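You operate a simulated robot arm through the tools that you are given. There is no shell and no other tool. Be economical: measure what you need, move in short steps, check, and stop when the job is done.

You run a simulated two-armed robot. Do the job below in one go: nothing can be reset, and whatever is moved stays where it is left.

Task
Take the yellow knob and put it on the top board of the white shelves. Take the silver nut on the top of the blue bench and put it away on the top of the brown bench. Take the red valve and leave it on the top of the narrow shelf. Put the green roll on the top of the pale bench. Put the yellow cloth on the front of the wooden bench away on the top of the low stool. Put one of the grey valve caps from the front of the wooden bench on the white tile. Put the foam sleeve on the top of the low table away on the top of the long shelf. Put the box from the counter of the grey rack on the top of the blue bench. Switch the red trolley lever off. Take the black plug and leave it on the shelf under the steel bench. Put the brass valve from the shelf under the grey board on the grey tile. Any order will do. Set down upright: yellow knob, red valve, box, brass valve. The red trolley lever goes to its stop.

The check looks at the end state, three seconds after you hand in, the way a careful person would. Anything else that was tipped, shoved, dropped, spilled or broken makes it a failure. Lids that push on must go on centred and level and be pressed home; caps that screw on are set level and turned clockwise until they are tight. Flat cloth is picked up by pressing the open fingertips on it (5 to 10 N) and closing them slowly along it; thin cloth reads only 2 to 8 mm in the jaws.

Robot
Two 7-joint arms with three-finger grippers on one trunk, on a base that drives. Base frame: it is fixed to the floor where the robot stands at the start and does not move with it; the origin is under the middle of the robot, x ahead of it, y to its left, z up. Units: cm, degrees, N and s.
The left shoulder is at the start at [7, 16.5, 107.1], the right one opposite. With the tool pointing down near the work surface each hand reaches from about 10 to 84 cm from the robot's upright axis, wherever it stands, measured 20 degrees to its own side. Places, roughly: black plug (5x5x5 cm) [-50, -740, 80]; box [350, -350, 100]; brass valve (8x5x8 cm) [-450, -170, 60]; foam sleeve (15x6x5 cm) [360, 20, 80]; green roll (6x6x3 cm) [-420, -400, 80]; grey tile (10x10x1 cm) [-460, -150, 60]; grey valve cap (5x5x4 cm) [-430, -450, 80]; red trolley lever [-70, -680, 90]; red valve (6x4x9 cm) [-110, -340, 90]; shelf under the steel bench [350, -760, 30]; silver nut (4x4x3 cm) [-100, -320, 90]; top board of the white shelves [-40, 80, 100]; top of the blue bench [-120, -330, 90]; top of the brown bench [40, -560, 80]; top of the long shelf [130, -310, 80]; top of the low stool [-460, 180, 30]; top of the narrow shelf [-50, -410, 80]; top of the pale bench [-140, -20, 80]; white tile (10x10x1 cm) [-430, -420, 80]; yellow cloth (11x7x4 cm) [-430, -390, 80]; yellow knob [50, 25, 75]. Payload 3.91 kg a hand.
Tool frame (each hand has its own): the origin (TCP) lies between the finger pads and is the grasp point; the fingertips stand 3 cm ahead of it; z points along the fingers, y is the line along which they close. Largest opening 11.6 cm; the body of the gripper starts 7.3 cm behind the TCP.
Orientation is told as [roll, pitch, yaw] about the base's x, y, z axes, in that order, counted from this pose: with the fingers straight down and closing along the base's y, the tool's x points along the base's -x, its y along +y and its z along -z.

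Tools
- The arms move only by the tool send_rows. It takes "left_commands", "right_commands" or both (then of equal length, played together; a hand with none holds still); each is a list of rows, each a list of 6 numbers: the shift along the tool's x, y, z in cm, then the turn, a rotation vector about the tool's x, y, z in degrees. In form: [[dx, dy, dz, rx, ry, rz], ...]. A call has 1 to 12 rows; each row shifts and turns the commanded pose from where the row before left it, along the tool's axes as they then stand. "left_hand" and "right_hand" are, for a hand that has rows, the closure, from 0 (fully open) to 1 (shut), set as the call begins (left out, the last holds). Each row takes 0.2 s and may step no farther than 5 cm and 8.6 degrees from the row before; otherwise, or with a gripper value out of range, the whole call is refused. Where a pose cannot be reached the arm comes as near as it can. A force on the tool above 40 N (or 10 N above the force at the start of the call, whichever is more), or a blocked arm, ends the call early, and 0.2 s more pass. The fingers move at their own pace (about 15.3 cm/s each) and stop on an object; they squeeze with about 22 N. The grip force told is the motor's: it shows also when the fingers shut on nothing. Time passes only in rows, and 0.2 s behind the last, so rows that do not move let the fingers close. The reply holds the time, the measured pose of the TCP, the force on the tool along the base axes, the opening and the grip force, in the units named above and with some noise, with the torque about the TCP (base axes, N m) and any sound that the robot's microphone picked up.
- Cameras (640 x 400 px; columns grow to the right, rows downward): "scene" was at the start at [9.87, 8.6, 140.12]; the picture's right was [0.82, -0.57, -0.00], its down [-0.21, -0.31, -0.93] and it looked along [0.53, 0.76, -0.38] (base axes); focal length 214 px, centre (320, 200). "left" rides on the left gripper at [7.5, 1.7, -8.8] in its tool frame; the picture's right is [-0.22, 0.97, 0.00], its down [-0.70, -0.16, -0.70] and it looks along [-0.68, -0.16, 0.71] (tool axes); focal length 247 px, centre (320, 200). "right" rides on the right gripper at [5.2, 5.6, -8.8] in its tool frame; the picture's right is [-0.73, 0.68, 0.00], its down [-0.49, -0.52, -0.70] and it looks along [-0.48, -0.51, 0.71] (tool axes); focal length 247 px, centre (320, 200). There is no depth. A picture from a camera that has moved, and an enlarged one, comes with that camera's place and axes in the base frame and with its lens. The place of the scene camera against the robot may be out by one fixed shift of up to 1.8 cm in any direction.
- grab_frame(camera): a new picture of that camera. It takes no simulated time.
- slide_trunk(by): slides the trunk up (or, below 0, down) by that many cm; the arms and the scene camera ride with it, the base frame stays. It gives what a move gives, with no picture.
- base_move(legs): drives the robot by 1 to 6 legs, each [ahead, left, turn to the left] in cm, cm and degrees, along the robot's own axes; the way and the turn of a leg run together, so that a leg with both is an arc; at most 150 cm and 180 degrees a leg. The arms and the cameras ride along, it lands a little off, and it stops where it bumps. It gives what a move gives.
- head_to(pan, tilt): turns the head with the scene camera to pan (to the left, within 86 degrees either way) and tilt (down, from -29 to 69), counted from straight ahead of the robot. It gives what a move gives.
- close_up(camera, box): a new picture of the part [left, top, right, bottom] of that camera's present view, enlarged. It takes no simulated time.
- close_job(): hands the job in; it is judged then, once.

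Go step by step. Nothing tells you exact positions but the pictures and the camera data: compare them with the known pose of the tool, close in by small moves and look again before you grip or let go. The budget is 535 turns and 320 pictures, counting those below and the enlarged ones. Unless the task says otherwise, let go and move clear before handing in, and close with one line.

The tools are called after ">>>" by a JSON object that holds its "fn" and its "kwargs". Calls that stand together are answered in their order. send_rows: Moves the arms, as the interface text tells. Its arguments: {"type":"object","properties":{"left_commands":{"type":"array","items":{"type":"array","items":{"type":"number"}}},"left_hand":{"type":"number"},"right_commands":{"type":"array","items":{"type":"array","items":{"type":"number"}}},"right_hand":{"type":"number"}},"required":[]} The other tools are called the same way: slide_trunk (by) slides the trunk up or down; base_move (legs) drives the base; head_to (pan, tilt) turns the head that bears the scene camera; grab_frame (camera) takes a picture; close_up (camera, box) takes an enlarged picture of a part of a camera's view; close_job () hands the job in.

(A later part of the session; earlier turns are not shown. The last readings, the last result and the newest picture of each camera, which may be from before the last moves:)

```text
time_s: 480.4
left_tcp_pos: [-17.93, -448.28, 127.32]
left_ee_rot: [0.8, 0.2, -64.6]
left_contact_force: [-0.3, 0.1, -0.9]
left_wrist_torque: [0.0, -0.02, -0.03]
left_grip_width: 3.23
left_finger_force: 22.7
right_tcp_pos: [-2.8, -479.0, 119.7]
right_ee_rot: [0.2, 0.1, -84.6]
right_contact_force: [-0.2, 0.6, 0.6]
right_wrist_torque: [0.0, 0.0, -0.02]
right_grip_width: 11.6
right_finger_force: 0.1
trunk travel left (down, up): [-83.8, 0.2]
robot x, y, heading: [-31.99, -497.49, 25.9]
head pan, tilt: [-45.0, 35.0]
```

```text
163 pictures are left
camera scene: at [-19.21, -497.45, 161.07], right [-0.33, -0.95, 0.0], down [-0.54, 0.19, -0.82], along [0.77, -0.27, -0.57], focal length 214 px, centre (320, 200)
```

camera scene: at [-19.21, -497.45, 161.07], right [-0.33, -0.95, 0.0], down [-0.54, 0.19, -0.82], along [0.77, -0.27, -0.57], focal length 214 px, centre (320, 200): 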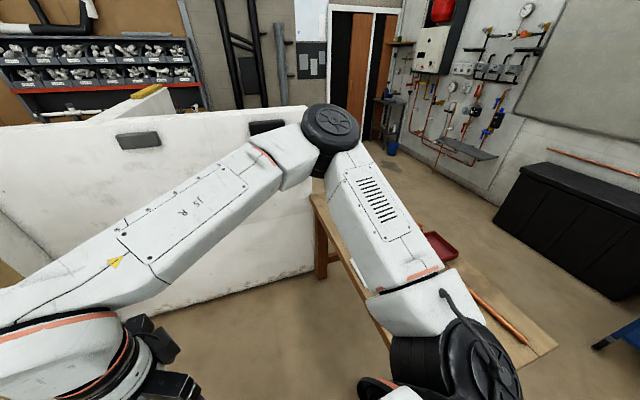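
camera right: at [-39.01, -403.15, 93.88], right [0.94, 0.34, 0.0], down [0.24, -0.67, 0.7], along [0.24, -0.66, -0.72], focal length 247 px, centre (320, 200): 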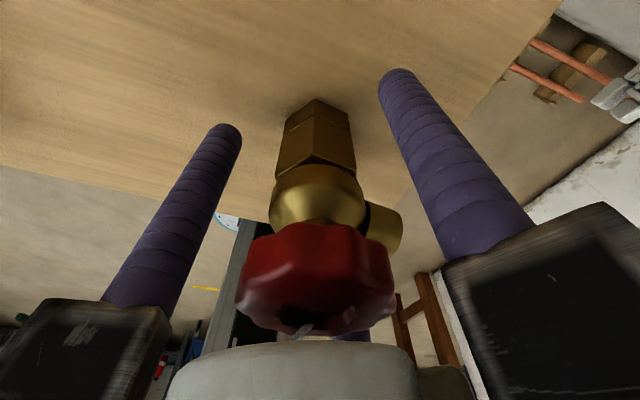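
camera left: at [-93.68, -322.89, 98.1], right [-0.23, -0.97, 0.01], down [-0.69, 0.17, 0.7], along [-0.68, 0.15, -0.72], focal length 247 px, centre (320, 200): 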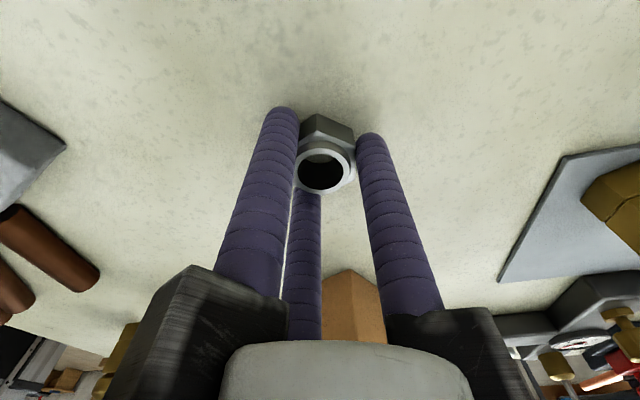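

>>> {"fn": "base_move", "kwargs": {"legs": [[0, 28, 0], [0, 0, -116], [0, 50, 0]]}}

>>> {"fn": "head_to", "kwargs": {"pan": 10, "tilt": 45}}

>>> {"fn": "grab_frame", "kwargs": {"camera": "scene"}}

>>> {"fn": "grab_frame", "kwargs": {"camera": "left"}}

```text
time_s: 489.7
left_tcp_pos: [44.98, -506.0, 127.26]
left_ee_rot: [0.8, 0.0, 179.9]
left_contact_force: [0.2, 0.3, 0.1]
left_wrist_torque: [-0.02, 0.0, -0.02]
left_grip_width: 3.23
left_finger_force: 22.3
right_tcp_pos: [10.85, -506.39, 119.83]
right_ee_rot: [0.2, 0.2, 159.9]
right_contact_force: [-0.4, 1.4, -1.2]
right_wrist_torque: [0.0, -0.02, 0.03]
right_grip_width: 11.59
right_finger_force: 0.0
trunk travel left (down, up): [-83.8, 0.2]
robot x, y, heading: [6.2, -472.45, -89.5]
head pan, tilt: [-45.0, 35.0]
```

```text
time_s: 491.0
left_tcp_pos: [45.12, -506.12, 127.4]
left_ee_rot: [0.8, 0.1, 179.9]
left_contact_force: [-0.9, 0.3, -1.0]
left_wrist_torque: [0.0, -0.02, -0.02]
left_grip_width: 3.23
left_finger_force: 21.8
right_tcp_pos: [10.78, -506.37, 119.82]
right_ee_rot: [0.1, 0.2, 159.9]
right_contact_force: [0.0, 0.1, 0.1]
right_wrist_torque: [-0.01, 0.0, 0.01]
right_grip_width: 11.62
right_finger_force: 0.0
trunk travel left (down, up): [-83.8, 0.2]
robot x, y, heading: [6.3, -472.03, -89.8]
head pan, tilt: [10.0, 45.0]
```

```text
162 pictures are left
camera scene: at [7.45, -484.44, 159.58], right [-0.98, -0.18, 0.0], down [-0.13, 0.7, -0.71], along [0.13, -0.7, -0.71], focal length 214 px, centre (320, 200)
```

scene: 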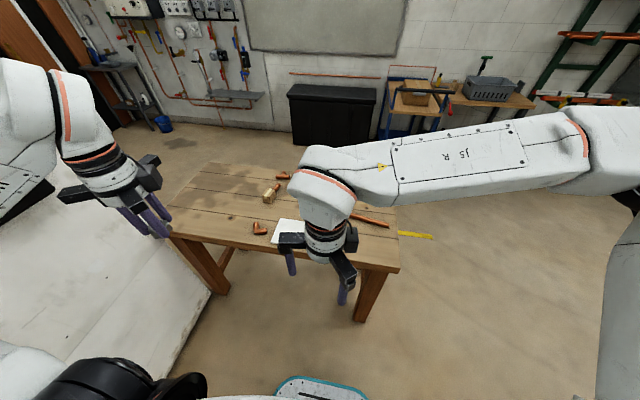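

```text
161 pictures are left
camera left: at [52.69, -507.54, 136.13], right [-0.23, -0.97, 0.01], down [-0.7, 0.17, 0.7], along [-0.68, 0.15, -0.72], focal length 247 px, centre (320, 200)
```

left: 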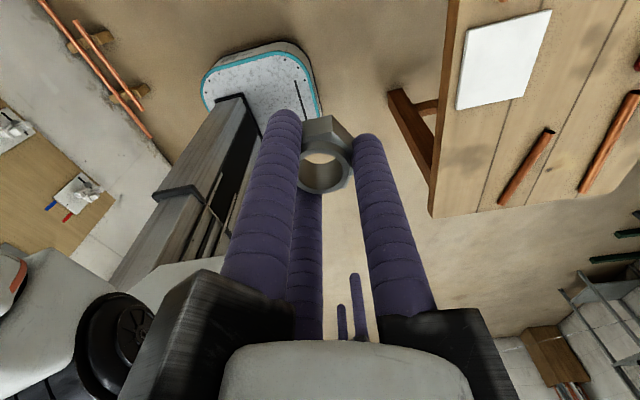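

>>> {"fn": "base_move", "kwargs": {"legs": [[0, 22, 0]]}}

>>> {"fn": "send_rows", "kwargs": {"left_commands": [[-0.5, 4, 0, 0, 0, 0], [-0.5, 4, 0, 0, 0, 0], [-0.5, 4, 1, 0, 0, 0], [-0.5, 4, 1, 0, 0, 0], [-0.5, 4, 1.5, 0, 0, 0], [-0.5, 4, 2, 0, 0, 0], [-0.5, 4, 2, 0, 0, 0], [-0.5, 4, 2, 0, 0, 0], [0, 4, 2, 0, 0, 0]]}}

>>> {"fn": "grab_frame", "kwargs": {"camera": "scene"}}

>>> {"fn": "grab_frame", "kwargs": {"camera": "left"}}

```text
time_s: 492.7
left_tcp_pos: [66.76, -506.0, 127.31]
left_ee_rot: [0.9, 0.1, 179.9]
left_contact_force: [-0.3, 0.3, -1.4]
left_wrist_torque: [-0.04, -0.02, 0.03]
left_grip_width: 3.25
left_finger_force: 22.0
right_tcp_pos: [32.55, -506.25, 119.78]
right_ee_rot: [0.1, 0.3, 160.0]
right_contact_force: [-0.3, -0.5, 0.2]
right_wrist_torque: [-0.01, -0.05, 0.03]
right_grip_width: 11.57
right_finger_force: 0.2
trunk travel left (down, up): [-83.8, 0.2]
robot x, y, heading: [28.28, -472.3, -89.6]
head pan, tilt: [10.0, 45.0]
```

```text
time_s: 494.7
left_tcp_pos: [63.0, -542.19, 116.17]
left_ee_rot: [0.7, 0.0, 180.0]
left_contact_force: [-0.1, 0.2, 0.0]
left_wrist_torque: [0.02, 0.0, 0.03]
left_grip_width: 3.19
left_finger_force: 22.2
right_tcp_pos: [32.76, -506.57, 119.83]
right_ee_rot: [0.1, 0.1, 159.9]
right_contact_force: [0.1, -0.6, -0.4]
right_wrist_torque: [0.05, 0.0, 0.0]
right_grip_width: 11.6
right_finger_force: 0.0
trunk travel left (down, up): [-83.8, 0.2]
robot x, y, heading: [28.07, -471.85, -89.5]
head pan, tilt: [10.0, 45.0]
```

```text
160 pictures are left
camera scene: at [29.33, -484.63, 159.55], right [-0.98, -0.18, 0.0], down [-0.13, 0.7, -0.71], along [0.13, -0.69, -0.71], focal length 214 px, centre (320, 200)
```

scene: 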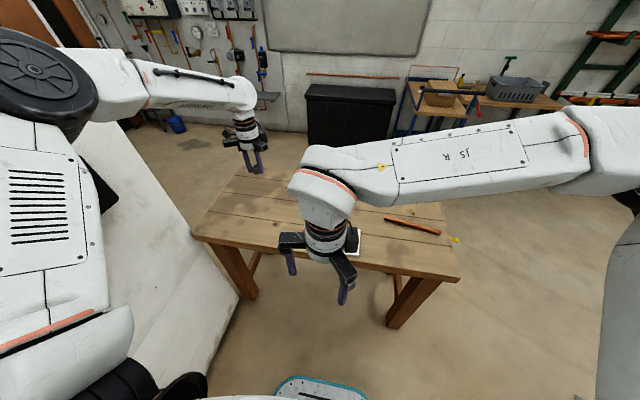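

```text
159 pictures are left
camera left: at [70.53, -543.76, 124.94], right [-0.23, -0.97, 0.01], down [-0.7, 0.17, 0.7], along [-0.68, 0.15, -0.72], focal length 247 px, centre (320, 200)
```

left: 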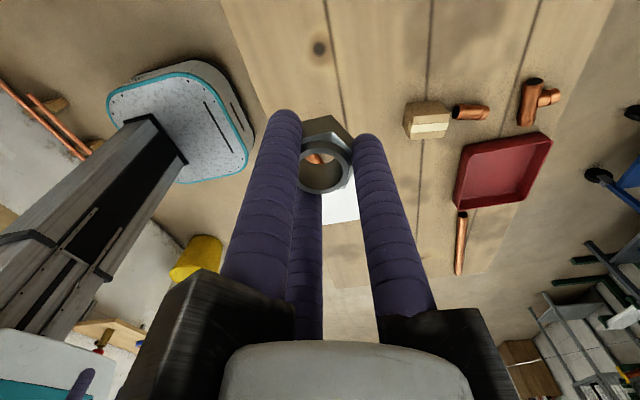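

>>> {"fn": "send_rows", "kwargs": {"left_commands": [[0, 0, 4, 0, 0, 0], [0, 0, 4.5, 0, 0, 0], [0, 0, 4.5, 0, 0, 0], [0, 0, 4.5, 0, 0, 0], [0, 0, 4.5, 0, 0, 0], [0, 0, 4.5, 0, 0, 0]]}}

>>> {"fn": "grab_frame", "kwargs": {"camera": "left"}}

>>> {"fn": "close_up", "kwargs": {"camera": "scene", "box": [170, 100, 330, 260]}}

```text
time_s: 496.1
left_tcp_pos: [63.26, -542.69, 89.68]
left_ee_rot: [0.8, 0.0, 179.9]
left_contact_force: [-0.5, -0.6, -0.1]
left_wrist_torque: [0.03, -0.01, 0.0]
left_grip_width: 3.19
left_finger_force: 22.0
right_tcp_pos: [32.8, -506.36, 119.64]
right_ee_rot: [0.1, 0.0, 159.9]
right_contact_force: [-0.1, 0.2, -1.2]
right_wrist_torque: [-0.02, 0.01, 0.04]
right_grip_width: 11.61
right_finger_force: 0.1
trunk travel left (down, up): [-83.8, 0.2]
robot x, y, heading: [28.58, -472.13, -89.5]
head pan, tilt: [10.0, 45.0]
```

```text
158 pictures are left
camera left: at [70.83, -544.18, 98.38], right [-0.23, -0.97, 0.01], down [-0.7, 0.17, 0.7], along [-0.68, 0.15, -0.72], focal length 247 px, centre (320, 200)
```

left: 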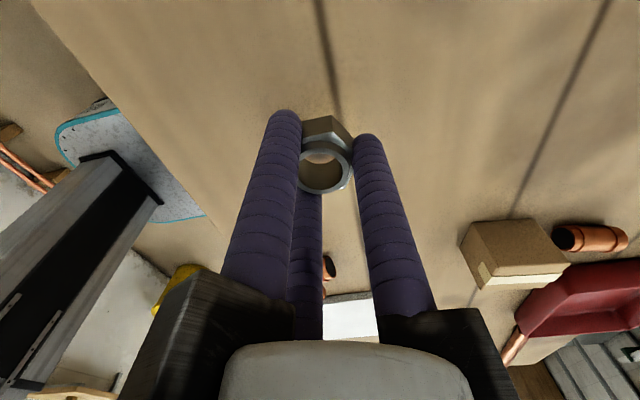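

```text
2.50 times, centred on (250, 180) of scene
camera zoom: at [29.43, -484.43, 159.58], right [-0.98, -0.18, 0.0], down [-0.13, 0.7, -0.71], along [0.13, -0.69, -0.71], focal length 536 px, centre (495, 250)
```

zoom: 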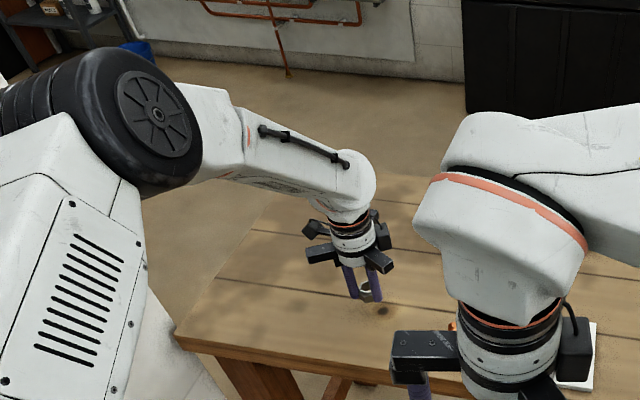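

>>> {"fn": "send_rows", "kwargs": {"left_commands": [[0, 0, 2, 0, 0, 0], [0, 0, 2, 0, 0, 0], [0, 0, 1, 0, 0, 0], [0, 0, 0.6, 0, 0, 0], [0, 0, 0.6, 0, 0, 0], [0, 0, 0.6, 0, 0, 0], [0, 0, 0.6, 0, 0, 0], [0, 0, 0.6, 0, 0, 0]]}}

```text
time_s: 496.9
left_tcp_pos: [62.99, -543.17, 86.07]
left_ee_rot: [1.9, 0.1, 179.9]
left_contact_force: [-2.9, 14.8, 36.6]
left_wrist_torque: [0.95, 0.85, -0.3]
left_grip_width: 3.23
left_finger_force: 21.9
right_tcp_pos: [32.67, -505.92, 119.82]
right_ee_rot: [0.2, 0.2, 159.9]
right_contact_force: [-0.2, -0.5, -0.6]
right_wrist_torque: [0.08, -0.02, 0.0]
right_grip_width: 11.62
right_finger_force: 0.2
trunk travel left (down, up): [-83.8, 0.2]
robot x, y, heading: [28.28, -472.05, -89.6]
head pan, tilt: [10.0, 45.0]
stopped in row 4 (left hand): the force on the tool passed its limit at 46 N (the readings are from after the stop); the commanded pose is now the measured one
```

>>> {"fn": "send_rows", "kwargs": {"left_commands": [[0, 0, -0.3, 0, 0, 0], [0, 0, 0, 0, 0, 0]]}}

>>> {"fn": "send_rows", "kwargs": {"left_commands": [[0, 0, 0, 0, 0, 0], [0, 0, 0, 0, 0, 0]], "left_hand": 0.3}}

>>> {"fn": "send_rows", "kwargs": {"left_commands": [[0, 0, -2, 0, 0, 0], [0, 0, -4, 0, 0, 0], [0, 0, -4, 0, 0, 0], [0, 0, -4, 0, 0, 0]]}}

>>> {"fn": "grab_frame", "kwargs": {"camera": "left"}}

```text
time_s: 497.5
left_tcp_pos: [63.01, -543.26, 86.06]
left_ee_rot: [1.8, 0.1, 180.0]
left_contact_force: [-0.2, -0.9, 25.1]
left_wrist_torque: [0.28, 0.24, 0.08]
left_grip_width: 3.24
left_finger_force: 21.9
right_tcp_pos: [32.64, -505.98, 119.86]
right_ee_rot: [0.3, 0.2, 159.9]
right_contact_force: [-0.5, 0.2, 0.1]
right_wrist_torque: [0.04, 0.01, 0.02]
right_grip_width: 11.61
right_finger_force: 0.1
trunk travel left (down, up): [-83.8, 0.2]
robot x, y, heading: [27.86, -472.11, -89.8]
head pan, tilt: [10.0, 45.0]
```

```text
time_s: 497.9
left_tcp_pos: [64.25, -543.69, 86.12]
left_ee_rot: [2.3, 0.5, -179.6]
left_contact_force: [5.1, -3.4, 5.6]
left_wrist_torque: [0.02, 0.1, 0.04]
left_grip_width: 7.84
left_finger_force: 0.1
right_tcp_pos: [32.97, -506.27, 119.79]
right_ee_rot: [0.1, 0.0, 160.1]
right_contact_force: [0.9, 0.4, -0.4]
right_wrist_torque: [-0.05, 0.0, 0.02]
right_grip_width: 11.6
right_finger_force: 0.0
trunk travel left (down, up): [-83.8, 0.2]
robot x, y, heading: [28.42, -472.03, -89.4]
head pan, tilt: [10.0, 45.0]
stopped in row 1 (left hand): the force on the tool passed its limit at 59 N (the readings are from after the stop); the commanded pose is now the measured one
```

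```text
time_s: 498.9
left_tcp_pos: [63.62, -543.2, 100.24]
left_ee_rot: [2.1, 0.5, -179.6]
left_contact_force: [0.6, 0.3, 0.4]
left_wrist_torque: [0.01, -0.01, -0.03]
left_grip_width: 8.13
left_finger_force: 0.0
right_tcp_pos: [32.93, -506.16, 119.79]
right_ee_rot: [0.2, 0.1, 160.0]
right_contact_force: [-0.4, 0.5, -0.1]
right_wrist_torque: [-0.06, -0.03, 0.02]
right_grip_width: 11.62
right_finger_force: 0.0
trunk travel left (down, up): [-83.8, 0.2]
robot x, y, heading: [28.22, -472.07, -89.5]
head pan, tilt: [10.0, 45.0]
```

```text
156 pictures are left
camera left: at [71.16, -544.27, 109.06], right [-0.22, -0.97, 0.03], down [-0.7, 0.18, 0.69], along [-0.68, 0.13, -0.73], focal length 247 px, centre (320, 200)
```

left: 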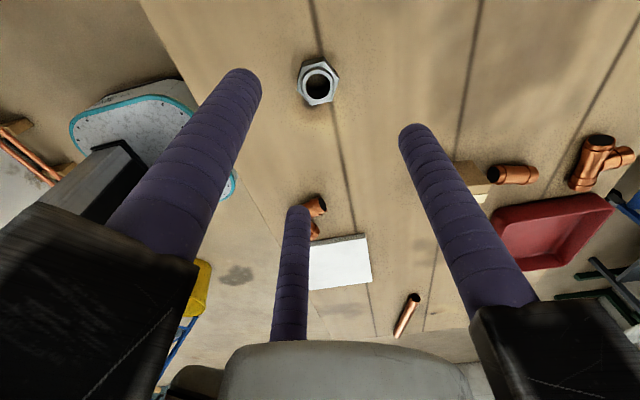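

Nut is placed. Next the trolley lever: I retract and drive round the bench's west end to the south.

>>> {"fn": "send_rows", "kwargs": {"left_commands": [[-1, -4, -2.5, 0, 0, 0], [-1, -4, -2.5, 0, 0, 0], [-1, -4, -2.5, 0, 0, 0], [-1, -4, -2.5, 0, 0, 0], [-1, -4, -2.5, 0, 0, 0], [-1, -4, -2.5, 0, 0, 0], [-1, -4, -2.5, 0, 0, 0], [-1, -4, -2.5, 0, 0, 0]], "left_hand": 0}}

>>> {"fn": "base_move", "kwargs": {"legs": [[0, -105, 0], [110, 0, 0]]}}

>>> {"fn": "head_to", "kwargs": {"pan": 0, "tilt": 35}}

>>> {"fn": "grab_frame", "kwargs": {"camera": "scene"}}

```text
time_s: 500.7
left_tcp_pos: [56.51, -510.39, 119.92]
left_ee_rot: [1.4, 17.8, 175.6]
left_contact_force: [3.6, 1.8, 2.1]
left_wrist_torque: [-0.12, 0.4, 0.01]
left_grip_width: 11.63
left_finger_force: 0.1
left hand out of reach, approached as far as the arm can: row 7
right_tcp_pos: [32.72, -506.05, 119.77]
right_ee_rot: [0.2, 0.2, 160.0]
right_contact_force: [-1.9, 0.1, -0.4]
right_wrist_torque: [-0.06, -0.11, 0.03]
right_grip_width: 11.61
right_finger_force: 0.1
trunk travel left (down, up): [-83.8, 0.2]
robot x, y, heading: [27.93, -471.99, -89.5]
head pan, tilt: [10.0, 45.0]
```

```text
time_s: 511.4
left_tcp_pos: [-50.54, -621.63, 118.79]
left_ee_rot: [2.1, 0.5, 179.9]
left_contact_force: [-0.2, 0.1, -0.3]
left_wrist_torque: [-0.02, -0.04, 0.01]
left_grip_width: 11.57
left_finger_force: 0.0
right_tcp_pos: [-73.19, -617.51, 119.92]
right_ee_rot: [0.1, 0.2, 159.7]
right_contact_force: [0.6, 0.1, 0.8]
right_wrist_torque: [0.0, -0.03, -0.01]
right_grip_width: 11.6
right_finger_force: 0.1
trunk travel left (down, up): [-83.8, 0.2]
robot x, y, heading: [-77.28, -583.32, -89.7]
head pan, tilt: [10.0, 45.0]
```

```text
time_s: 512.1
left_tcp_pos: [-50.5, -621.78, 118.67]
left_ee_rot: [2.1, 0.4, 180.0]
left_contact_force: [0.1, -0.9, 0.3]
left_wrist_torque: [0.01, -0.01, -0.01]
left_grip_width: 11.6
left_finger_force: 0.0
right_tcp_pos: [-73.01, -617.58, 119.79]
right_ee_rot: [0.1, 0.1, 159.7]
right_contact_force: [-0.2, 0.4, -0.1]
right_wrist_torque: [0.0, -0.03, 0.0]
right_grip_width: 11.59
right_finger_force: 0.1
trunk travel left (down, up): [-83.8, 0.2]
robot x, y, heading: [-77.08, -583.54, -89.7]
head pan, tilt: [0.0, 35.0]
```

```text
155 pictures are left
camera scene: at [-77.88, -596.35, 161.06], right [-1.0, 0.0, 0.0], down [0.0, 0.57, -0.82], along [0.0, -0.82, -0.57], focal length 214 px, centre (320, 200)
```

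scene: 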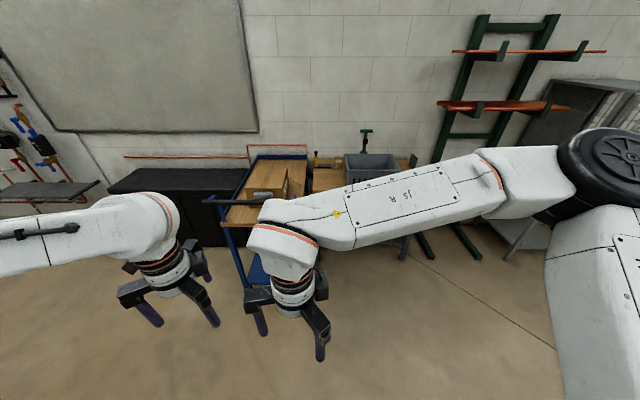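

>>> {"fn": "send_rows", "kwargs": {"right_commands": [[-4, 1.4, 0, 0, 0, 0], [-4, 1.4, 0, 0, 0, 0], [-4, 1.4, 0, 0, 0, 0], [-4, 1.4, 0, 0, 0, 0], [-4, 1.4, 0, 0, 0, 0], [-4, 1.4, 0, 0, 0, 0]], "left_commands": [[3, 0, 0, -2.1, -0.5, 0], [3, 0, 0, 0, 0, 0], [3, 0, 0, 0, 0, 0], [3, 0, 0, 0, 0, 0], [3, 0, 0, 0, 0, 0], [0, 0, 0, 0, 0, 0]]}}

>>> {"fn": "head_to", "kwargs": {"pan": 5, "tilt": 38}}

>>> {"fn": "grab_frame", "kwargs": {"camera": "scene"}}

```text
time_s: 513.5
left_tcp_pos: [-35.76, -621.46, 119.04]
left_ee_rot: [4.3, 0.1, 179.9]
left_contact_force: [-1.2, 1.0, 0.0]
left_wrist_torque: [-0.04, -0.04, 0.0]
left_grip_width: 11.6
left_finger_force: 0.0
right_tcp_pos: [-98.79, -617.39, 120.04]
right_ee_rot: [0.0, 0.1, 159.7]
right_contact_force: [0.3, -0.7, 0.2]
right_wrist_torque: [-0.01, -0.04, -0.01]
right_grip_width: 11.6
right_finger_force: 0.0
right hand out of reach, approached as far as the arm can: row 6
trunk travel left (down, up): [-83.8, 0.2]
robot x, y, heading: [-77.72, -583.86, -89.6]
head pan, tilt: [0.0, 35.0]
```

```text
time_s: 514.2
left_tcp_pos: [-35.7, -621.54, 118.9]
left_ee_rot: [4.2, 0.0, 179.9]
left_contact_force: [0.1, 0.1, -0.3]
left_wrist_torque: [0.02, -0.05, 0.0]
left_grip_width: 11.59
left_finger_force: 0.1
right_tcp_pos: [-98.64, -617.44, 120.14]
right_ee_rot: [0.0, 0.1, 159.6]
right_contact_force: [-0.3, -0.2, -0.2]
right_wrist_torque: [0.01, -0.03, -0.02]
right_grip_width: 11.61
right_finger_force: 0.1
trunk travel left (down, up): [-83.8, 0.2]
robot x, y, heading: [-77.4, -583.46, -89.7]
head pan, tilt: [5.0, 38.0]
```

```text
154 pictures are left
camera scene: at [-77.23, -596.11, 160.61], right [-1.0, -0.09, 0.0], down [-0.05, 0.61, -0.79], along [0.07, -0.78, -0.62], focal length 214 px, centre (320, 200)
```

scene: 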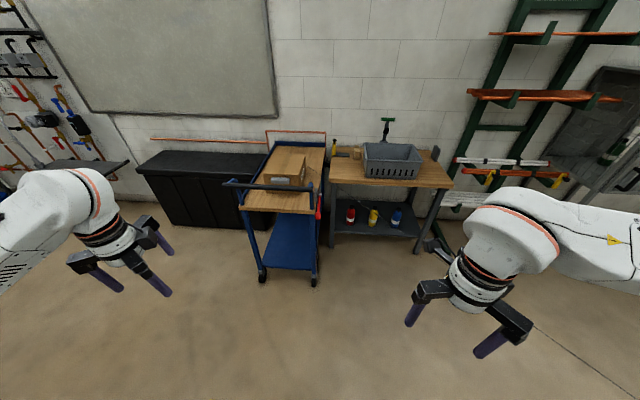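

>>> {"fn": "close_up", "kwargs": {"camera": "scene", "box": [220, 120, 440, 280]}}

```text
2.50 times, centred on (330, 200) of scene
camera zoom: at [-77.23, -596.11, 160.61], right [-1.0, -0.09, 0.0], down [-0.05, 0.61, -0.79], along [0.07, -0.78, -0.62], focal length 536 px, centre (295, 200)
```

zoom: 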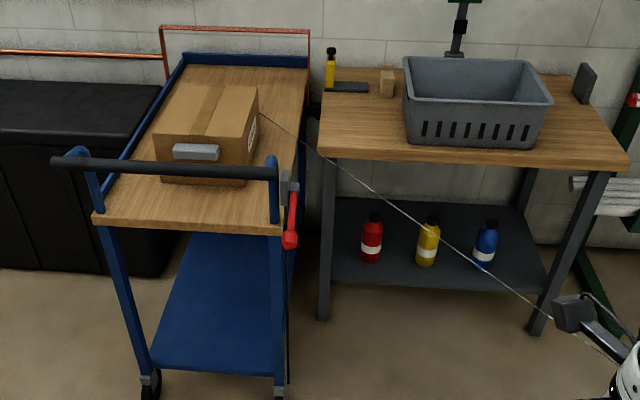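

>>> {"fn": "close_up", "kwargs": {"camera": "scene", "box": [230, 130, 330, 210]}}

>>> {"fn": "close_up", "kwargs": {"camera": "scene", "box": [290, 170, 350, 230]}}

```text
5.00 times, centred on (280, 170) of scene
camera zoom: at [-77.23, -596.11, 160.61], right [-1.0, -0.09, 0.0], down [-0.05, 0.61, -0.79], along [0.07, -0.78, -0.62], focal length 1072 px, centre (520, 350)
```

zoom: 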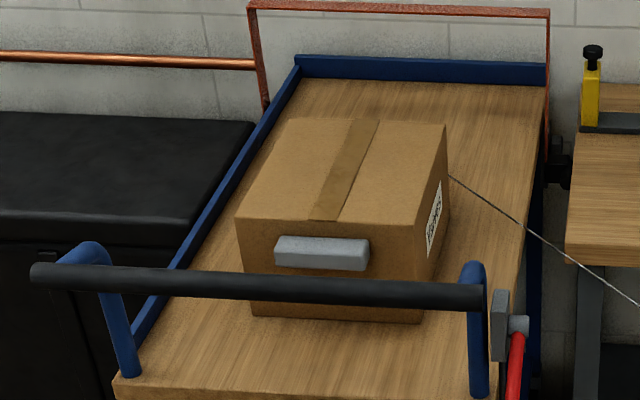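

```text
6.67 times, centred on (320, 200) of scene
camera zoom: at [-77.23, -596.11, 160.61], right [-1.0, -0.09, 0.0], down [-0.05, 0.61, -0.79], along [0.07, -0.78, -0.62], focal length 1430 px, centre (320, 200)
```

zoom: 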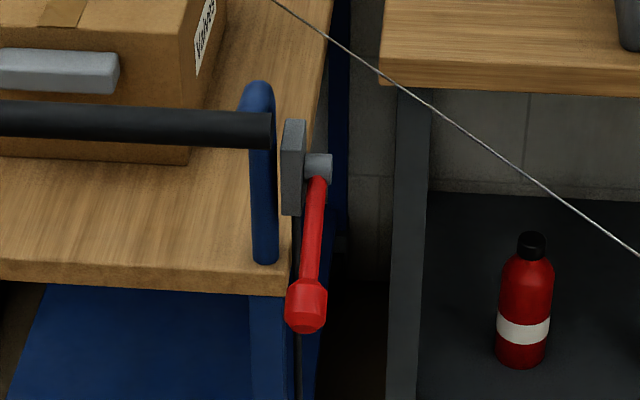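

>>> {"fn": "head_to", "kwargs": {"pan": -50, "tilt": 30}}

>>> {"fn": "grab_frame", "kwargs": {"camera": "scene"}}

```text
time_s: 515.4
left_tcp_pos: [-35.51, -621.64, 118.72]
left_ee_rot: [4.2, -0.1, 179.9]
left_contact_force: [-0.5, 0.0, -0.4]
left_wrist_torque: [0.04, 0.02, 0.03]
left_grip_width: 11.59
left_finger_force: 0.2
right_tcp_pos: [-98.49, -617.39, 119.96]
right_ee_rot: [0.1, -0.1, 159.7]
right_contact_force: [-1.0, 0.3, 0.9]
right_wrist_torque: [0.0, -0.03, 0.0]
right_grip_width: 11.64
right_finger_force: 0.2
trunk travel left (down, up): [-83.8, 0.2]
robot x, y, heading: [-77.42, -583.81, -89.8]
head pan, tilt: [-50.0, 30.0]
```

```text
150 pictures are left
camera scene: at [-84.82, -593.36, 161.84], right [-0.65, 0.76, 0.0], down [0.38, 0.32, -0.87], along [-0.66, -0.56, -0.5], focal length 214 px, centre (320, 200)
```

scene: 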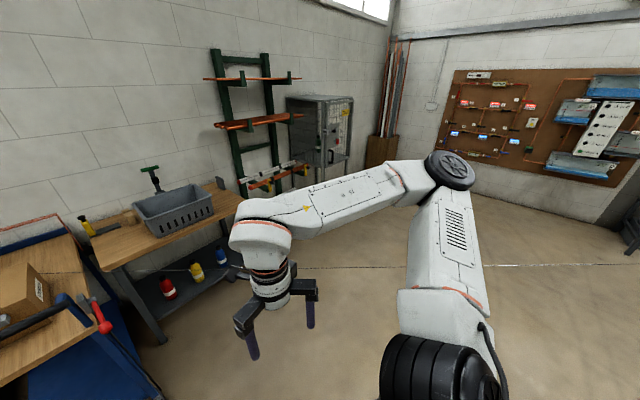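

The line is just a floor mark. I move closer to see the lever and find the black plug.

>>> {"fn": "base_move", "kwargs": {"legs": [[28, 0, 0]]}}

>>> {"fn": "head_to", "kwargs": {"pan": 0, "tilt": 45}}

>>> {"fn": "grab_frame", "kwargs": {"camera": "scene"}}

>>> {"fn": "close_up", "kwargs": {"camera": "scene", "box": [280, 150, 400, 270]}}

```text
time_s: 517.4
left_tcp_pos: [-35.39, -649.71, 118.88]
left_ee_rot: [4.3, -0.1, -180.0]
left_contact_force: [-0.4, -0.1, -0.6]
left_wrist_torque: [-0.02, 0.01, 0.02]
left_grip_width: 11.62
left_finger_force: 0.0
right_tcp_pos: [-98.27, -645.83, 120.1]
right_ee_rot: [0.0, 0.0, 159.8]
right_contact_force: [-0.3, -0.1, 0.1]
right_wrist_torque: [0.04, 0.01, 0.01]
right_grip_width: 11.61
right_finger_force: 0.0
trunk travel left (down, up): [-83.8, 0.2]
robot x, y, heading: [-77.29, -611.97, -89.7]
head pan, tilt: [-50.0, 30.0]
```

```text
time_s: 518.6
left_tcp_pos: [-35.49, -649.92, 118.83]
left_ee_rot: [4.2, 0.0, -180.0]
left_contact_force: [-1.0, 0.4, -0.8]
left_wrist_torque: [-0.03, 0.0, 0.04]
left_grip_width: 11.64
left_finger_force: 0.0
right_tcp_pos: [-98.29, -645.89, 120.0]
right_ee_rot: [-0.1, 0.1, 159.8]
right_contact_force: [-0.7, 0.8, 0.4]
right_wrist_torque: [-0.03, 0.03, -0.03]
right_grip_width: 11.61
right_finger_force: 0.0
trunk travel left (down, up): [-83.8, 0.2]
robot x, y, heading: [-77.49, -611.56, -89.8]
head pan, tilt: [0.0, 45.0]
```

```text
149 pictures are left
camera scene: at [-77.75, -623.99, 159.59], right [-1.0, 0.0, 0.0], down [0.0, 0.71, -0.71], along [0.0, -0.71, -0.71], focal length 214 px, centre (320, 200)
```

scene: 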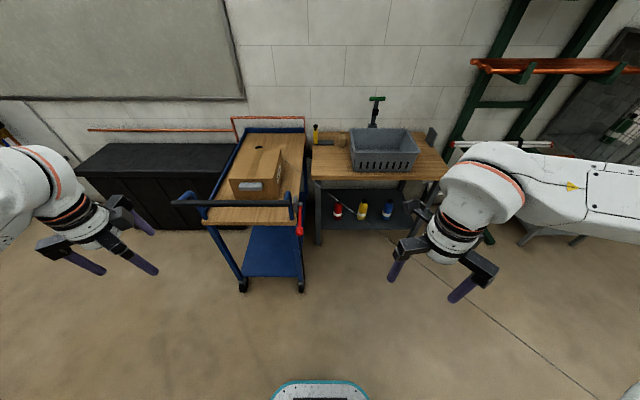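

```text
3.33 times, centred on (340, 210) of scene
camera zoom: at [-77.75, -623.99, 159.59], right [-1.0, 0.0, 0.0], down [0.0, 0.71, -0.71], along [0.0, -0.71, -0.71], focal length 715 px, centre (253, 167)
```

zoom: 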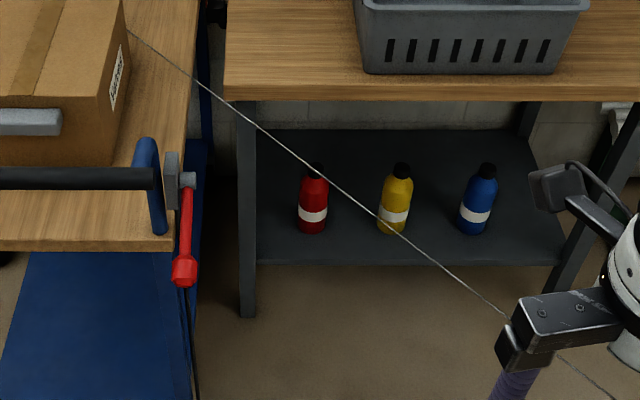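

>>> {"fn": "close_up", "kwargs": {"camera": "scene", "box": [215, 110, 315, 190]}}

>>> {"fn": "close_up", "kwargs": {"camera": "scene", "box": [280, 185, 320, 245]}}

```text
5.00 times, centred on (265, 150) of scene
camera zoom: at [-77.75, -623.99, 159.59], right [-1.0, 0.0, 0.0], down [0.0, 0.71, -0.71], along [0.0, -0.71, -0.71], focal length 1072 px, centre (595, 450)
```

zoom: 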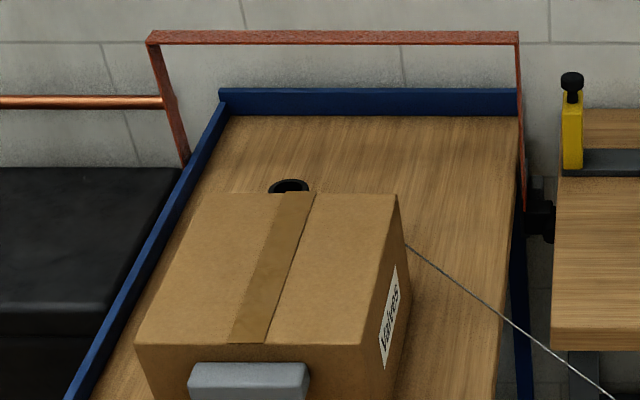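

```text
6.67 times, centred on (300, 215) of scene
camera zoom: at [-77.75, -623.99, 159.59], right [-1.0, 0.0, 0.0], down [0.0, 0.71, -0.71], along [0.0, -0.71, -0.71], focal length 1430 px, centre (453, 100)
```

zoom: 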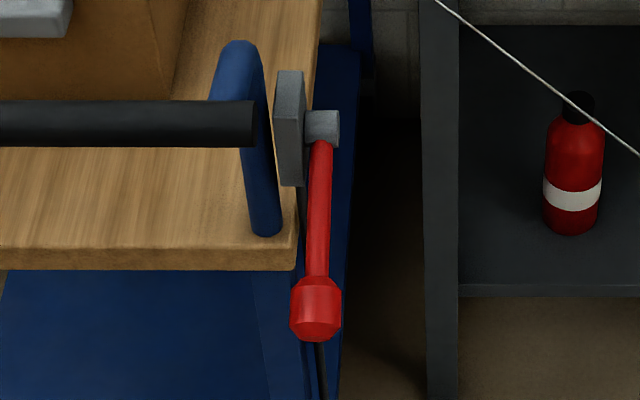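

The plug stands behind the cardboard box on the trolley. First the lever: I view it from the side to learn its state.

>>> {"fn": "base_move", "kwargs": {"legs": [[-10, -55, 0]]}}

>>> {"fn": "slide_trunk", "kwargs": {"by": -30}}

>>> {"fn": "head_to", "kwargs": {"pan": 32, "tilt": 20}}

>>> {"fn": "grab_frame", "kwargs": {"camera": "scene"}}

```text
time_s: 521.8
left_tcp_pos: [-91.51, -640.22, 118.73]
left_ee_rot: [4.2, 0.0, 179.7]
left_contact_force: [0.0, -0.3, 0.1]
left_wrist_torque: [-0.02, 0.0, 0.0]
left_grip_width: 11.59
left_finger_force: 0.1
right_tcp_pos: [-154.43, -635.79, 120.03]
right_ee_rot: [0.0, 0.0, 159.3]
right_contact_force: [-0.1, -0.8, 1.1]
right_wrist_torque: [-0.03, 0.03, 0.01]
right_grip_width: 11.59
right_finger_force: 0.2
trunk travel left (down, up): [-83.8, 0.2]
robot x, y, heading: [-132.98, -602.04, -89.9]
head pan, tilt: [0.0, 45.0]
```

```text
time_s: 524.8
left_tcp_pos: [-91.58, -640.16, 88.81]
left_ee_rot: [4.3, -0.1, 179.7]
left_contact_force: [-0.6, 0.2, 0.0]
left_wrist_torque: [0.01, -0.01, 0.01]
left_grip_width: 11.61
left_finger_force: 0.1
right_tcp_pos: [-154.39, -635.93, 90.11]
right_ee_rot: [0.0, 0.0, 159.5]
right_contact_force: [0.3, 0.1, 0.1]
right_wrist_torque: [0.0, -0.01, 0.03]
right_grip_width: 11.6
right_finger_force: 0.1
trunk travel left (down, up): [-53.8, 30.2]
robot x, y, heading: [-132.62, -601.77, -90.2]
head pan, tilt: [0.0, 45.0]
```

```text
time_s: 525.8
left_tcp_pos: [-91.53, -640.22, 88.77]
left_ee_rot: [4.1, -0.1, 179.6]
left_contact_force: [-0.4, -0.4, 0.2]
left_wrist_torque: [-0.02, -0.01, -0.01]
left_grip_width: 11.59
left_finger_force: 0.1
right_tcp_pos: [-154.45, -635.73, 90.11]
right_ee_rot: [-0.1, 0.0, 159.3]
right_contact_force: [-0.8, 0.1, 0.0]
right_wrist_torque: [0.02, 0.03, -0.02]
right_grip_width: 11.59
right_finger_force: 0.1
trunk travel left (down, up): [-53.8, 30.2]
robot x, y, heading: [-133.58, -601.96, -90.2]
head pan, tilt: [32.0, 20.0]
```

```text
145 pictures are left
camera scene: at [-128.75, -613.87, 133.45], right [-0.85, -0.53, 0.0], down [-0.18, 0.29, -0.94], along [0.5, -0.8, -0.34], focal length 214 px, centre (320, 200)
```

scene: 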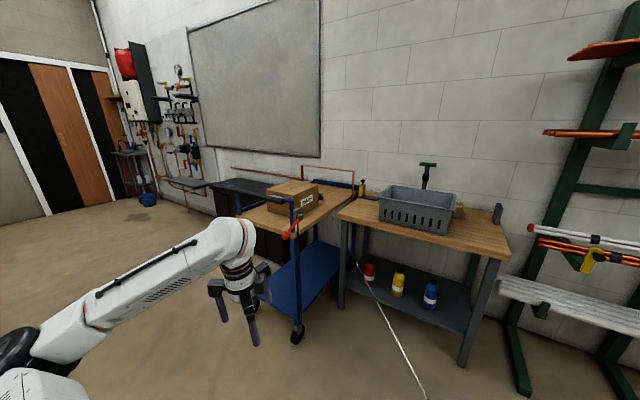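

>>> {"fn": "close_up", "kwargs": {"camera": "scene", "box": [275, 195, 315, 255]}}

>>> {"fn": "close_up", "kwargs": {"camera": "scene", "box": [240, 160, 360, 240]}}

```text
6.67 times, centred on (295, 225) of scene
camera zoom: at [-128.75, -613.87, 133.45], right [-0.85, -0.53, 0.0], down [-0.18, 0.29, -0.94], along [0.5, -0.8, -0.34], focal length 1430 px, centre (487, 33)
```

zoom: 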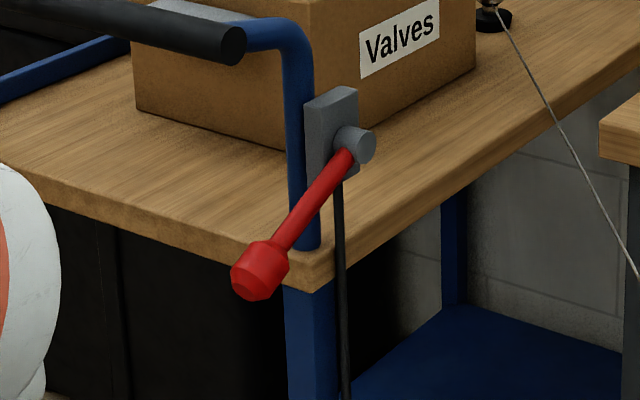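

```text
5.00 times, centred on (300, 200) of scene
camera zoom: at [-128.75, -613.87, 133.45], right [-0.85, -0.53, 0.0], down [-0.18, 0.29, -0.94], along [0.5, -0.8, -0.34], focal length 1072 px, centre (420, 200)
```

zoom: 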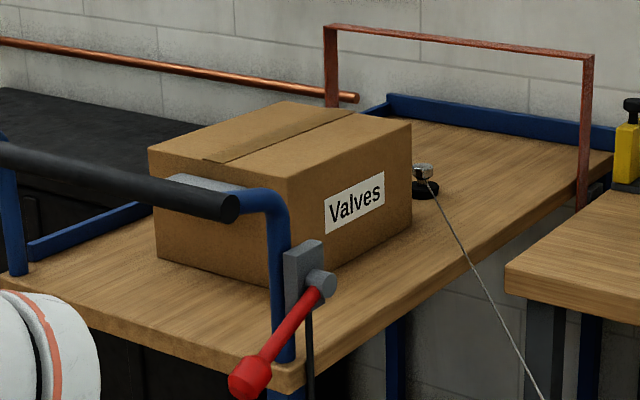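

The plug seems to have a chain or cord on it. I check where that line leads.

>>> {"fn": "head_to", "kwargs": {"pan": -20, "tilt": 45}}

>>> {"fn": "grab_frame", "kwargs": {"camera": "scene"}}

>>> {"fn": "head_to", "kwargs": {"pan": -80, "tilt": 20}}

>>> {"fn": "grab_frame", "kwargs": {"camera": "scene"}}

```text
time_s: 527.0
left_tcp_pos: [-91.52, -640.23, 88.85]
left_ee_rot: [4.2, 0.1, 179.6]
left_contact_force: [0.4, -0.1, 0.2]
left_wrist_torque: [-0.01, 0.05, 0.0]
left_grip_width: 11.61
left_finger_force: 0.0
right_tcp_pos: [-154.44, -635.77, 90.13]
right_ee_rot: [-0.1, -0.1, 159.5]
right_contact_force: [-0.3, 0.1, -0.1]
right_wrist_torque: [0.01, 0.0, 0.0]
right_grip_width: 11.62
right_finger_force: 0.1
trunk travel left (down, up): [-53.8, 30.2]
robot x, y, heading: [-133.44, -601.82, -90.1]
head pan, tilt: [-20.0, 45.0]
```

```text
142 pictures are left
camera scene: at [-136.45, -613.6, 129.59], right [-0.94, 0.34, 0.0], down [0.24, 0.66, -0.71], along [-0.24, -0.66, -0.71], focal length 214 px, centre (320, 200)
```

scene: 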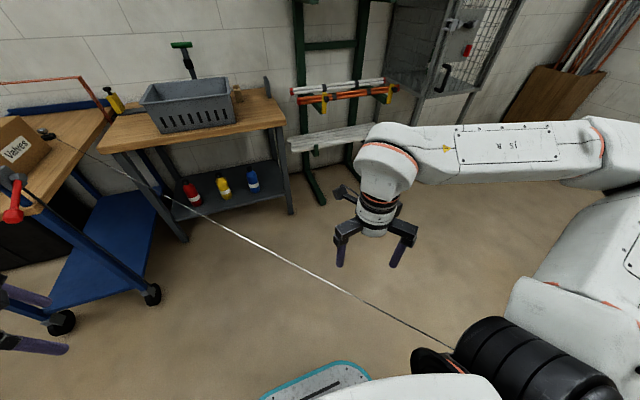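

```text
time_s: 528.3
left_tcp_pos: [-91.52, -640.23, 88.74]
left_ee_rot: [4.3, 0.1, 179.7]
left_contact_force: [0.7, -0.2, 0.4]
left_wrist_torque: [0.0, -0.03, 0.02]
left_grip_width: 11.6
left_finger_force: 0.1
right_tcp_pos: [-154.37, -635.81, 90.13]
right_ee_rot: [-0.1, 0.1, 159.4]
right_contact_force: [-0.1, -0.1, -0.3]
right_wrist_torque: [-0.03, 0.02, -0.02]
right_grip_width: 11.59
right_finger_force: 0.0
trunk travel left (down, up): [-53.8, 30.2]
robot x, y, heading: [-133.19, -602.18, -90.0]
head pan, tilt: [-80.0, 20.0]
```

```text
141 pictures are left
camera scene: at [-142.83, -607.57, 133.45], right [-0.17, 0.98, 0.0], down [0.34, 0.06, -0.94], along [-0.93, -0.16, -0.34], focal length 214 px, centre (320, 200)
```

scene: 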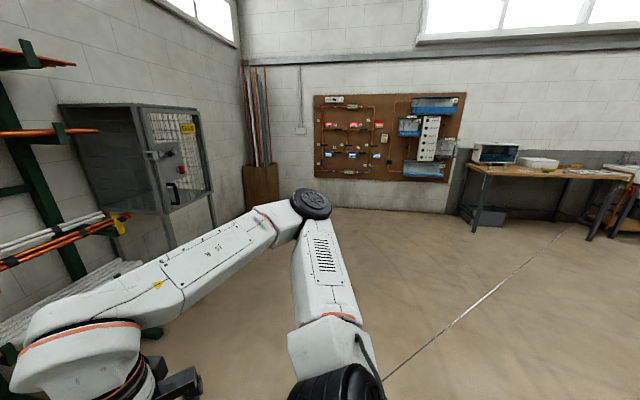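

The chain is only a drawn line through the room. The lever currently points out toward me and slightly down. I'll grip its knob with a horizontal hand. First reposition and turn the left hand horizontal.

>>> {"fn": "base_move", "kwargs": {"legs": [[8, 38, 0]]}}

>>> {"fn": "send_rows", "kwargs": {"left_commands": [[0, 0, 0, -8.3, 0, 0], [0, 0, 0, -8.3, 0, 0], [0, 0, 0, -8.3, 0, 0], [0, 0, 0, -8.3, 0, 0], [0, 0, 0, -8.3, 0, 0], [0, 0, 0, -8.3, 0, 0], [0, 0, 0, -8.3, 0, 0], [0, 0, 0, -8.3, 0, 0], [0, 0, 0, -8.3, 0, 0], [0, 0, 0, -8.3, 0, 0], [0, 0, 0, -2.8, 0, 0]]}}

>>> {"fn": "head_to", "kwargs": {"pan": 20, "tilt": 35}}

>>> {"fn": "grab_frame", "kwargs": {"camera": "scene"}}

```text
time_s: 530.7
left_tcp_pos: [-53.66, -647.69, 88.79]
left_ee_rot: [4.3, 0.0, -179.9]
left_contact_force: [0.4, -0.3, -0.3]
left_wrist_torque: [0.02, 0.04, 0.0]
left_grip_width: 11.6
left_finger_force: 0.0
right_tcp_pos: [-116.65, -643.83, 90.12]
right_ee_rot: [0.0, 0.1, 159.8]
right_contact_force: [-0.1, 0.3, 0.2]
right_wrist_torque: [0.03, -0.02, 0.0]
right_grip_width: 11.6
right_finger_force: 0.0
trunk travel left (down, up): [-53.8, 30.2]
robot x, y, heading: [-95.7, -609.76, -89.7]
head pan, tilt: [-80.0, 20.0]
```

```text
time_s: 533.1
left_tcp_pos: [-46.58, -653.89, 90.49]
left_ee_rot: [89.9, 0.2, -179.9]
left_contact_force: [-0.2, 1.0, -0.3]
left_wrist_torque: [0.03, 0.03, -0.01]
left_grip_width: 11.59
left_finger_force: 0.1
left hand out of reach, approached as far as the arm can: row 3, 4, 5, 6, 7, 8
right_tcp_pos: [-116.59, -643.86, 90.04]
right_ee_rot: [0.1, 0.0, 159.8]
right_contact_force: [-1.1, -1.1, -0.5]
right_wrist_torque: [0.01, -0.01, 0.01]
right_grip_width: 11.6
right_finger_force: 0.0
trunk travel left (down, up): [-53.8, 30.2]
robot x, y, heading: [-96.07, -609.79, -89.7]
head pan, tilt: [-80.0, 20.0]
```

```text
time_s: 534.9
left_tcp_pos: [-46.48, -654.0, 90.4]
left_ee_rot: [89.8, 0.2, -179.8]
left_contact_force: [-0.3, -0.2, 0.7]
left_wrist_torque: [-0.04, 0.02, 0.0]
left_grip_width: 11.59
left_finger_force: 0.0
right_tcp_pos: [-116.57, -643.79, 90.2]
right_ee_rot: [0.0, 0.0, 159.9]
right_contact_force: [0.2, -0.2, -0.6]
right_wrist_torque: [0.0, -0.05, 0.0]
right_grip_width: 11.6
right_finger_force: 0.0
trunk travel left (down, up): [-53.8, 30.2]
robot x, y, heading: [-95.24, -609.46, -89.2]
head pan, tilt: [20.0, 35.0]
```

```text
140 pictures are left
camera scene: at [-93.01, -622.03, 131.07], right [-0.94, -0.35, 0.0], down [-0.2, 0.54, -0.82], along [0.28, -0.77, -0.57], focal length 214 px, centre (320, 200)
```

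scene: 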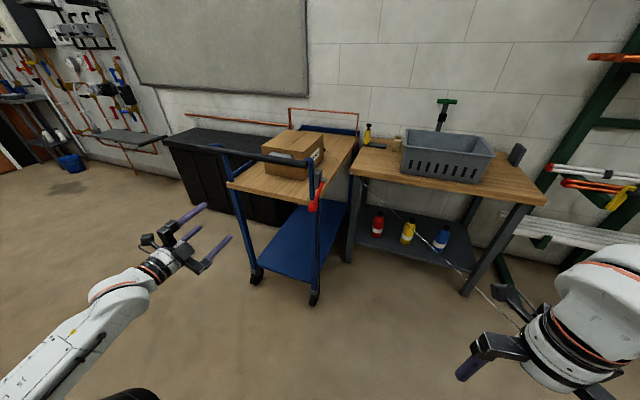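

>>> {"fn": "send_rows", "kwargs": {"left_commands": [[-3.9, -1.6, 0, 0, 0, 0], [-3.9, -1.6, 0, 0, 0, 0], [-3.9, -1.6, 0, 0, 0, 0], [-3.9, -1.6, 0, 0, 0, 0], [-3.9, -1.6, 0, 0, 0, 0], [-3.5, -1.6, 0, 0, 0, 0]]}}

>>> {"fn": "grab_frame", "kwargs": {"camera": "left"}}

>>> {"fn": "close_up", "kwargs": {"camera": "scene", "box": [220, 130, 380, 270]}}

```text
time_s: 536.3
left_tcp_pos: [-58.57, -661.45, 85.04]
left_ee_rot: [89.2, -0.1, 179.2]
left_contact_force: [-0.1, 0.3, -0.1]
left_wrist_torque: [0.02, -0.02, 0.0]
left_grip_width: 11.62
left_finger_force: 0.2
left hand out of reach, approached as far as the arm can: row 1, 2, 3, 4, 5, 6
right_tcp_pos: [-116.61, -643.79, 90.24]
right_ee_rot: [0.0, -0.1, 159.9]
right_contact_force: [0.5, 0.5, 0.0]
right_wrist_torque: [0.0, 0.01, -0.02]
right_grip_width: 11.6
right_finger_force: 0.1
trunk travel left (down, up): [-53.8, 30.2]
robot x, y, heading: [-95.73, -609.28, -89.8]
head pan, tilt: [20.0, 35.0]
```

```text
139 pictures are left
camera left: at [-50.92, -652.73, 86.82], right [-0.22, -0.01, 0.97], down [-0.69, 0.71, -0.15], along [-0.69, -0.7, -0.17], focal length 247 px, centre (320, 200)
```

left: 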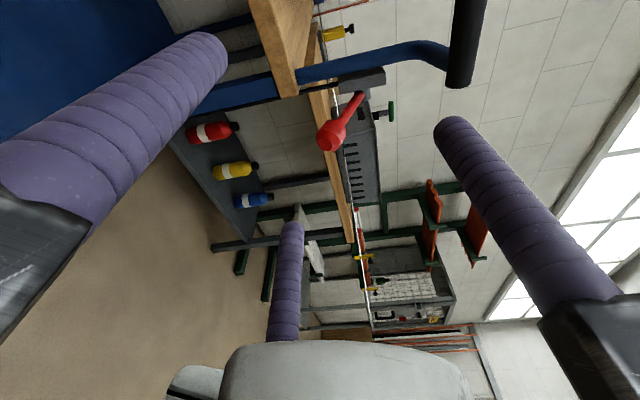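

```text
2.86 times, centred on (300, 200) of scene
camera zoom: at [-93.01, -622.05, 131.07], right [-0.94, -0.35, 0.0], down [-0.2, 0.54, -0.82], along [0.29, -0.77, -0.57], focal length 613 px, centre (377, 200)
```

zoom: 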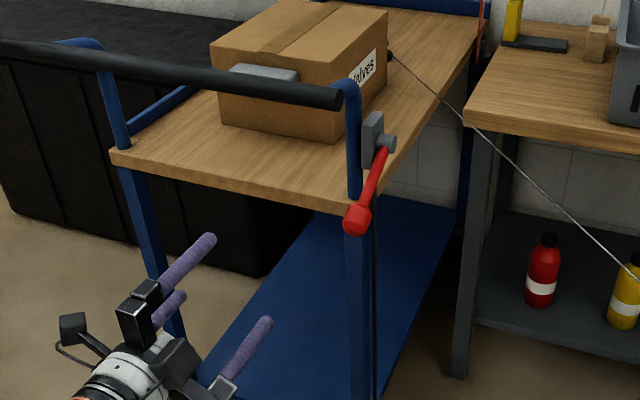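

Knob at about [-68, -681, 84], pivot near [-69, -694, 88]. I back the base a little so the arm has room, then approach.

>>> {"fn": "base_move", "kwargs": {"legs": [[-14, 0, 0]]}}

>>> {"fn": "send_rows", "kwargs": {"left_commands": [[-1.9, -0.1, 3.2, 0.8, 0, 0], [-1.9, -0.1, 3.2, 0, 0, 0], [-1.9, 0, 3.2, 0, 0, 0], [-1.9, 0, 3.2, 0, 0, 0], [-1.9, 0, 3.2, 0, 0, 0]], "left_hand": 0.35}}

>>> {"fn": "grab_frame", "kwargs": {"camera": "left"}}

>>> {"fn": "close_up", "kwargs": {"camera": "scene", "box": [220, 130, 380, 270]}}

```text
time_s: 537.6
left_tcp_pos: [-58.52, -647.72, 85.14]
left_ee_rot: [89.3, 0.0, 179.4]
left_contact_force: [0.7, -0.2, -0.2]
left_wrist_torque: [0.01, 0.01, 0.01]
left_grip_width: 11.61
left_finger_force: 0.0
right_tcp_pos: [-116.63, -630.18, 90.1]
right_ee_rot: [0.0, 0.2, 160.0]
right_contact_force: [-0.8, -0.1, 1.0]
right_wrist_torque: [-0.04, 0.0, -0.03]
right_grip_width: 11.59
right_finger_force: 0.0
trunk travel left (down, up): [-53.8, 30.2]
robot x, y, heading: [-95.62, -596.28, -89.3]
head pan, tilt: [20.0, 35.0]
```

```text
time_s: 538.8
left_tcp_pos: [-61.9, -656.5, 85.72]
left_ee_rot: [88.2, 0.0, 179.1]
left_contact_force: [0.1, -0.1, -0.1]
left_wrist_torque: [0.02, -0.03, 0.03]
left_grip_width: 7.55
left_finger_force: 0.1
left hand out of reach, approached as far as the arm can: row 2, 3, 4, 5
right_tcp_pos: [-116.7, -630.25, 90.2]
right_ee_rot: [0.0, 0.1, 160.0]
right_contact_force: [-0.2, 0.4, -1.1]
right_wrist_torque: [0.0, 0.01, -0.01]
right_grip_width: 11.61
right_finger_force: 0.0
trunk travel left (down, up): [-53.8, 30.2]
robot x, y, heading: [-95.71, -596.14, -89.5]
head pan, tilt: [20.0, 35.0]
```

```text
137 pictures are left
camera left: at [-54.24, -647.67, 87.52], right [-0.22, -0.03, 0.97], down [-0.68, 0.72, -0.14], along [-0.69, -0.7, -0.18], focal length 247 px, centre (320, 200)
```

left: 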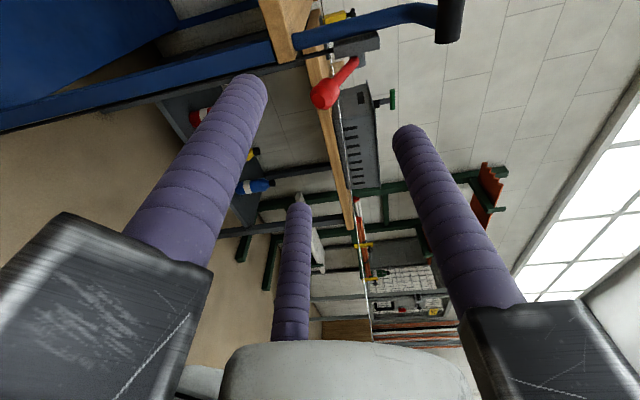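

```text
2.86 times, centred on (300, 200) of scene
camera zoom: at [-93.09, -608.43, 131.07], right [-0.94, -0.35, 0.0], down [-0.2, 0.54, -0.82], along [0.29, -0.77, -0.57], focal length 613 px, centre (377, 200)
```

zoom: 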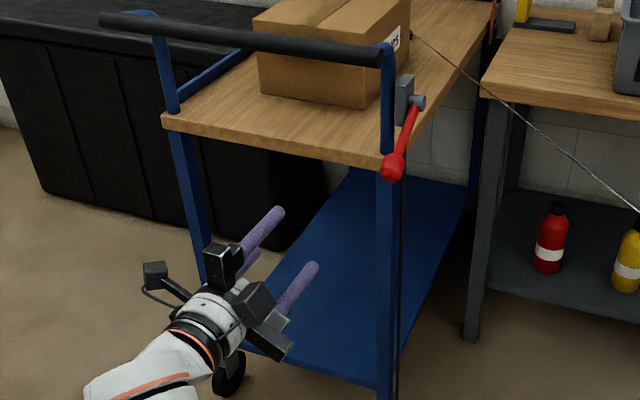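

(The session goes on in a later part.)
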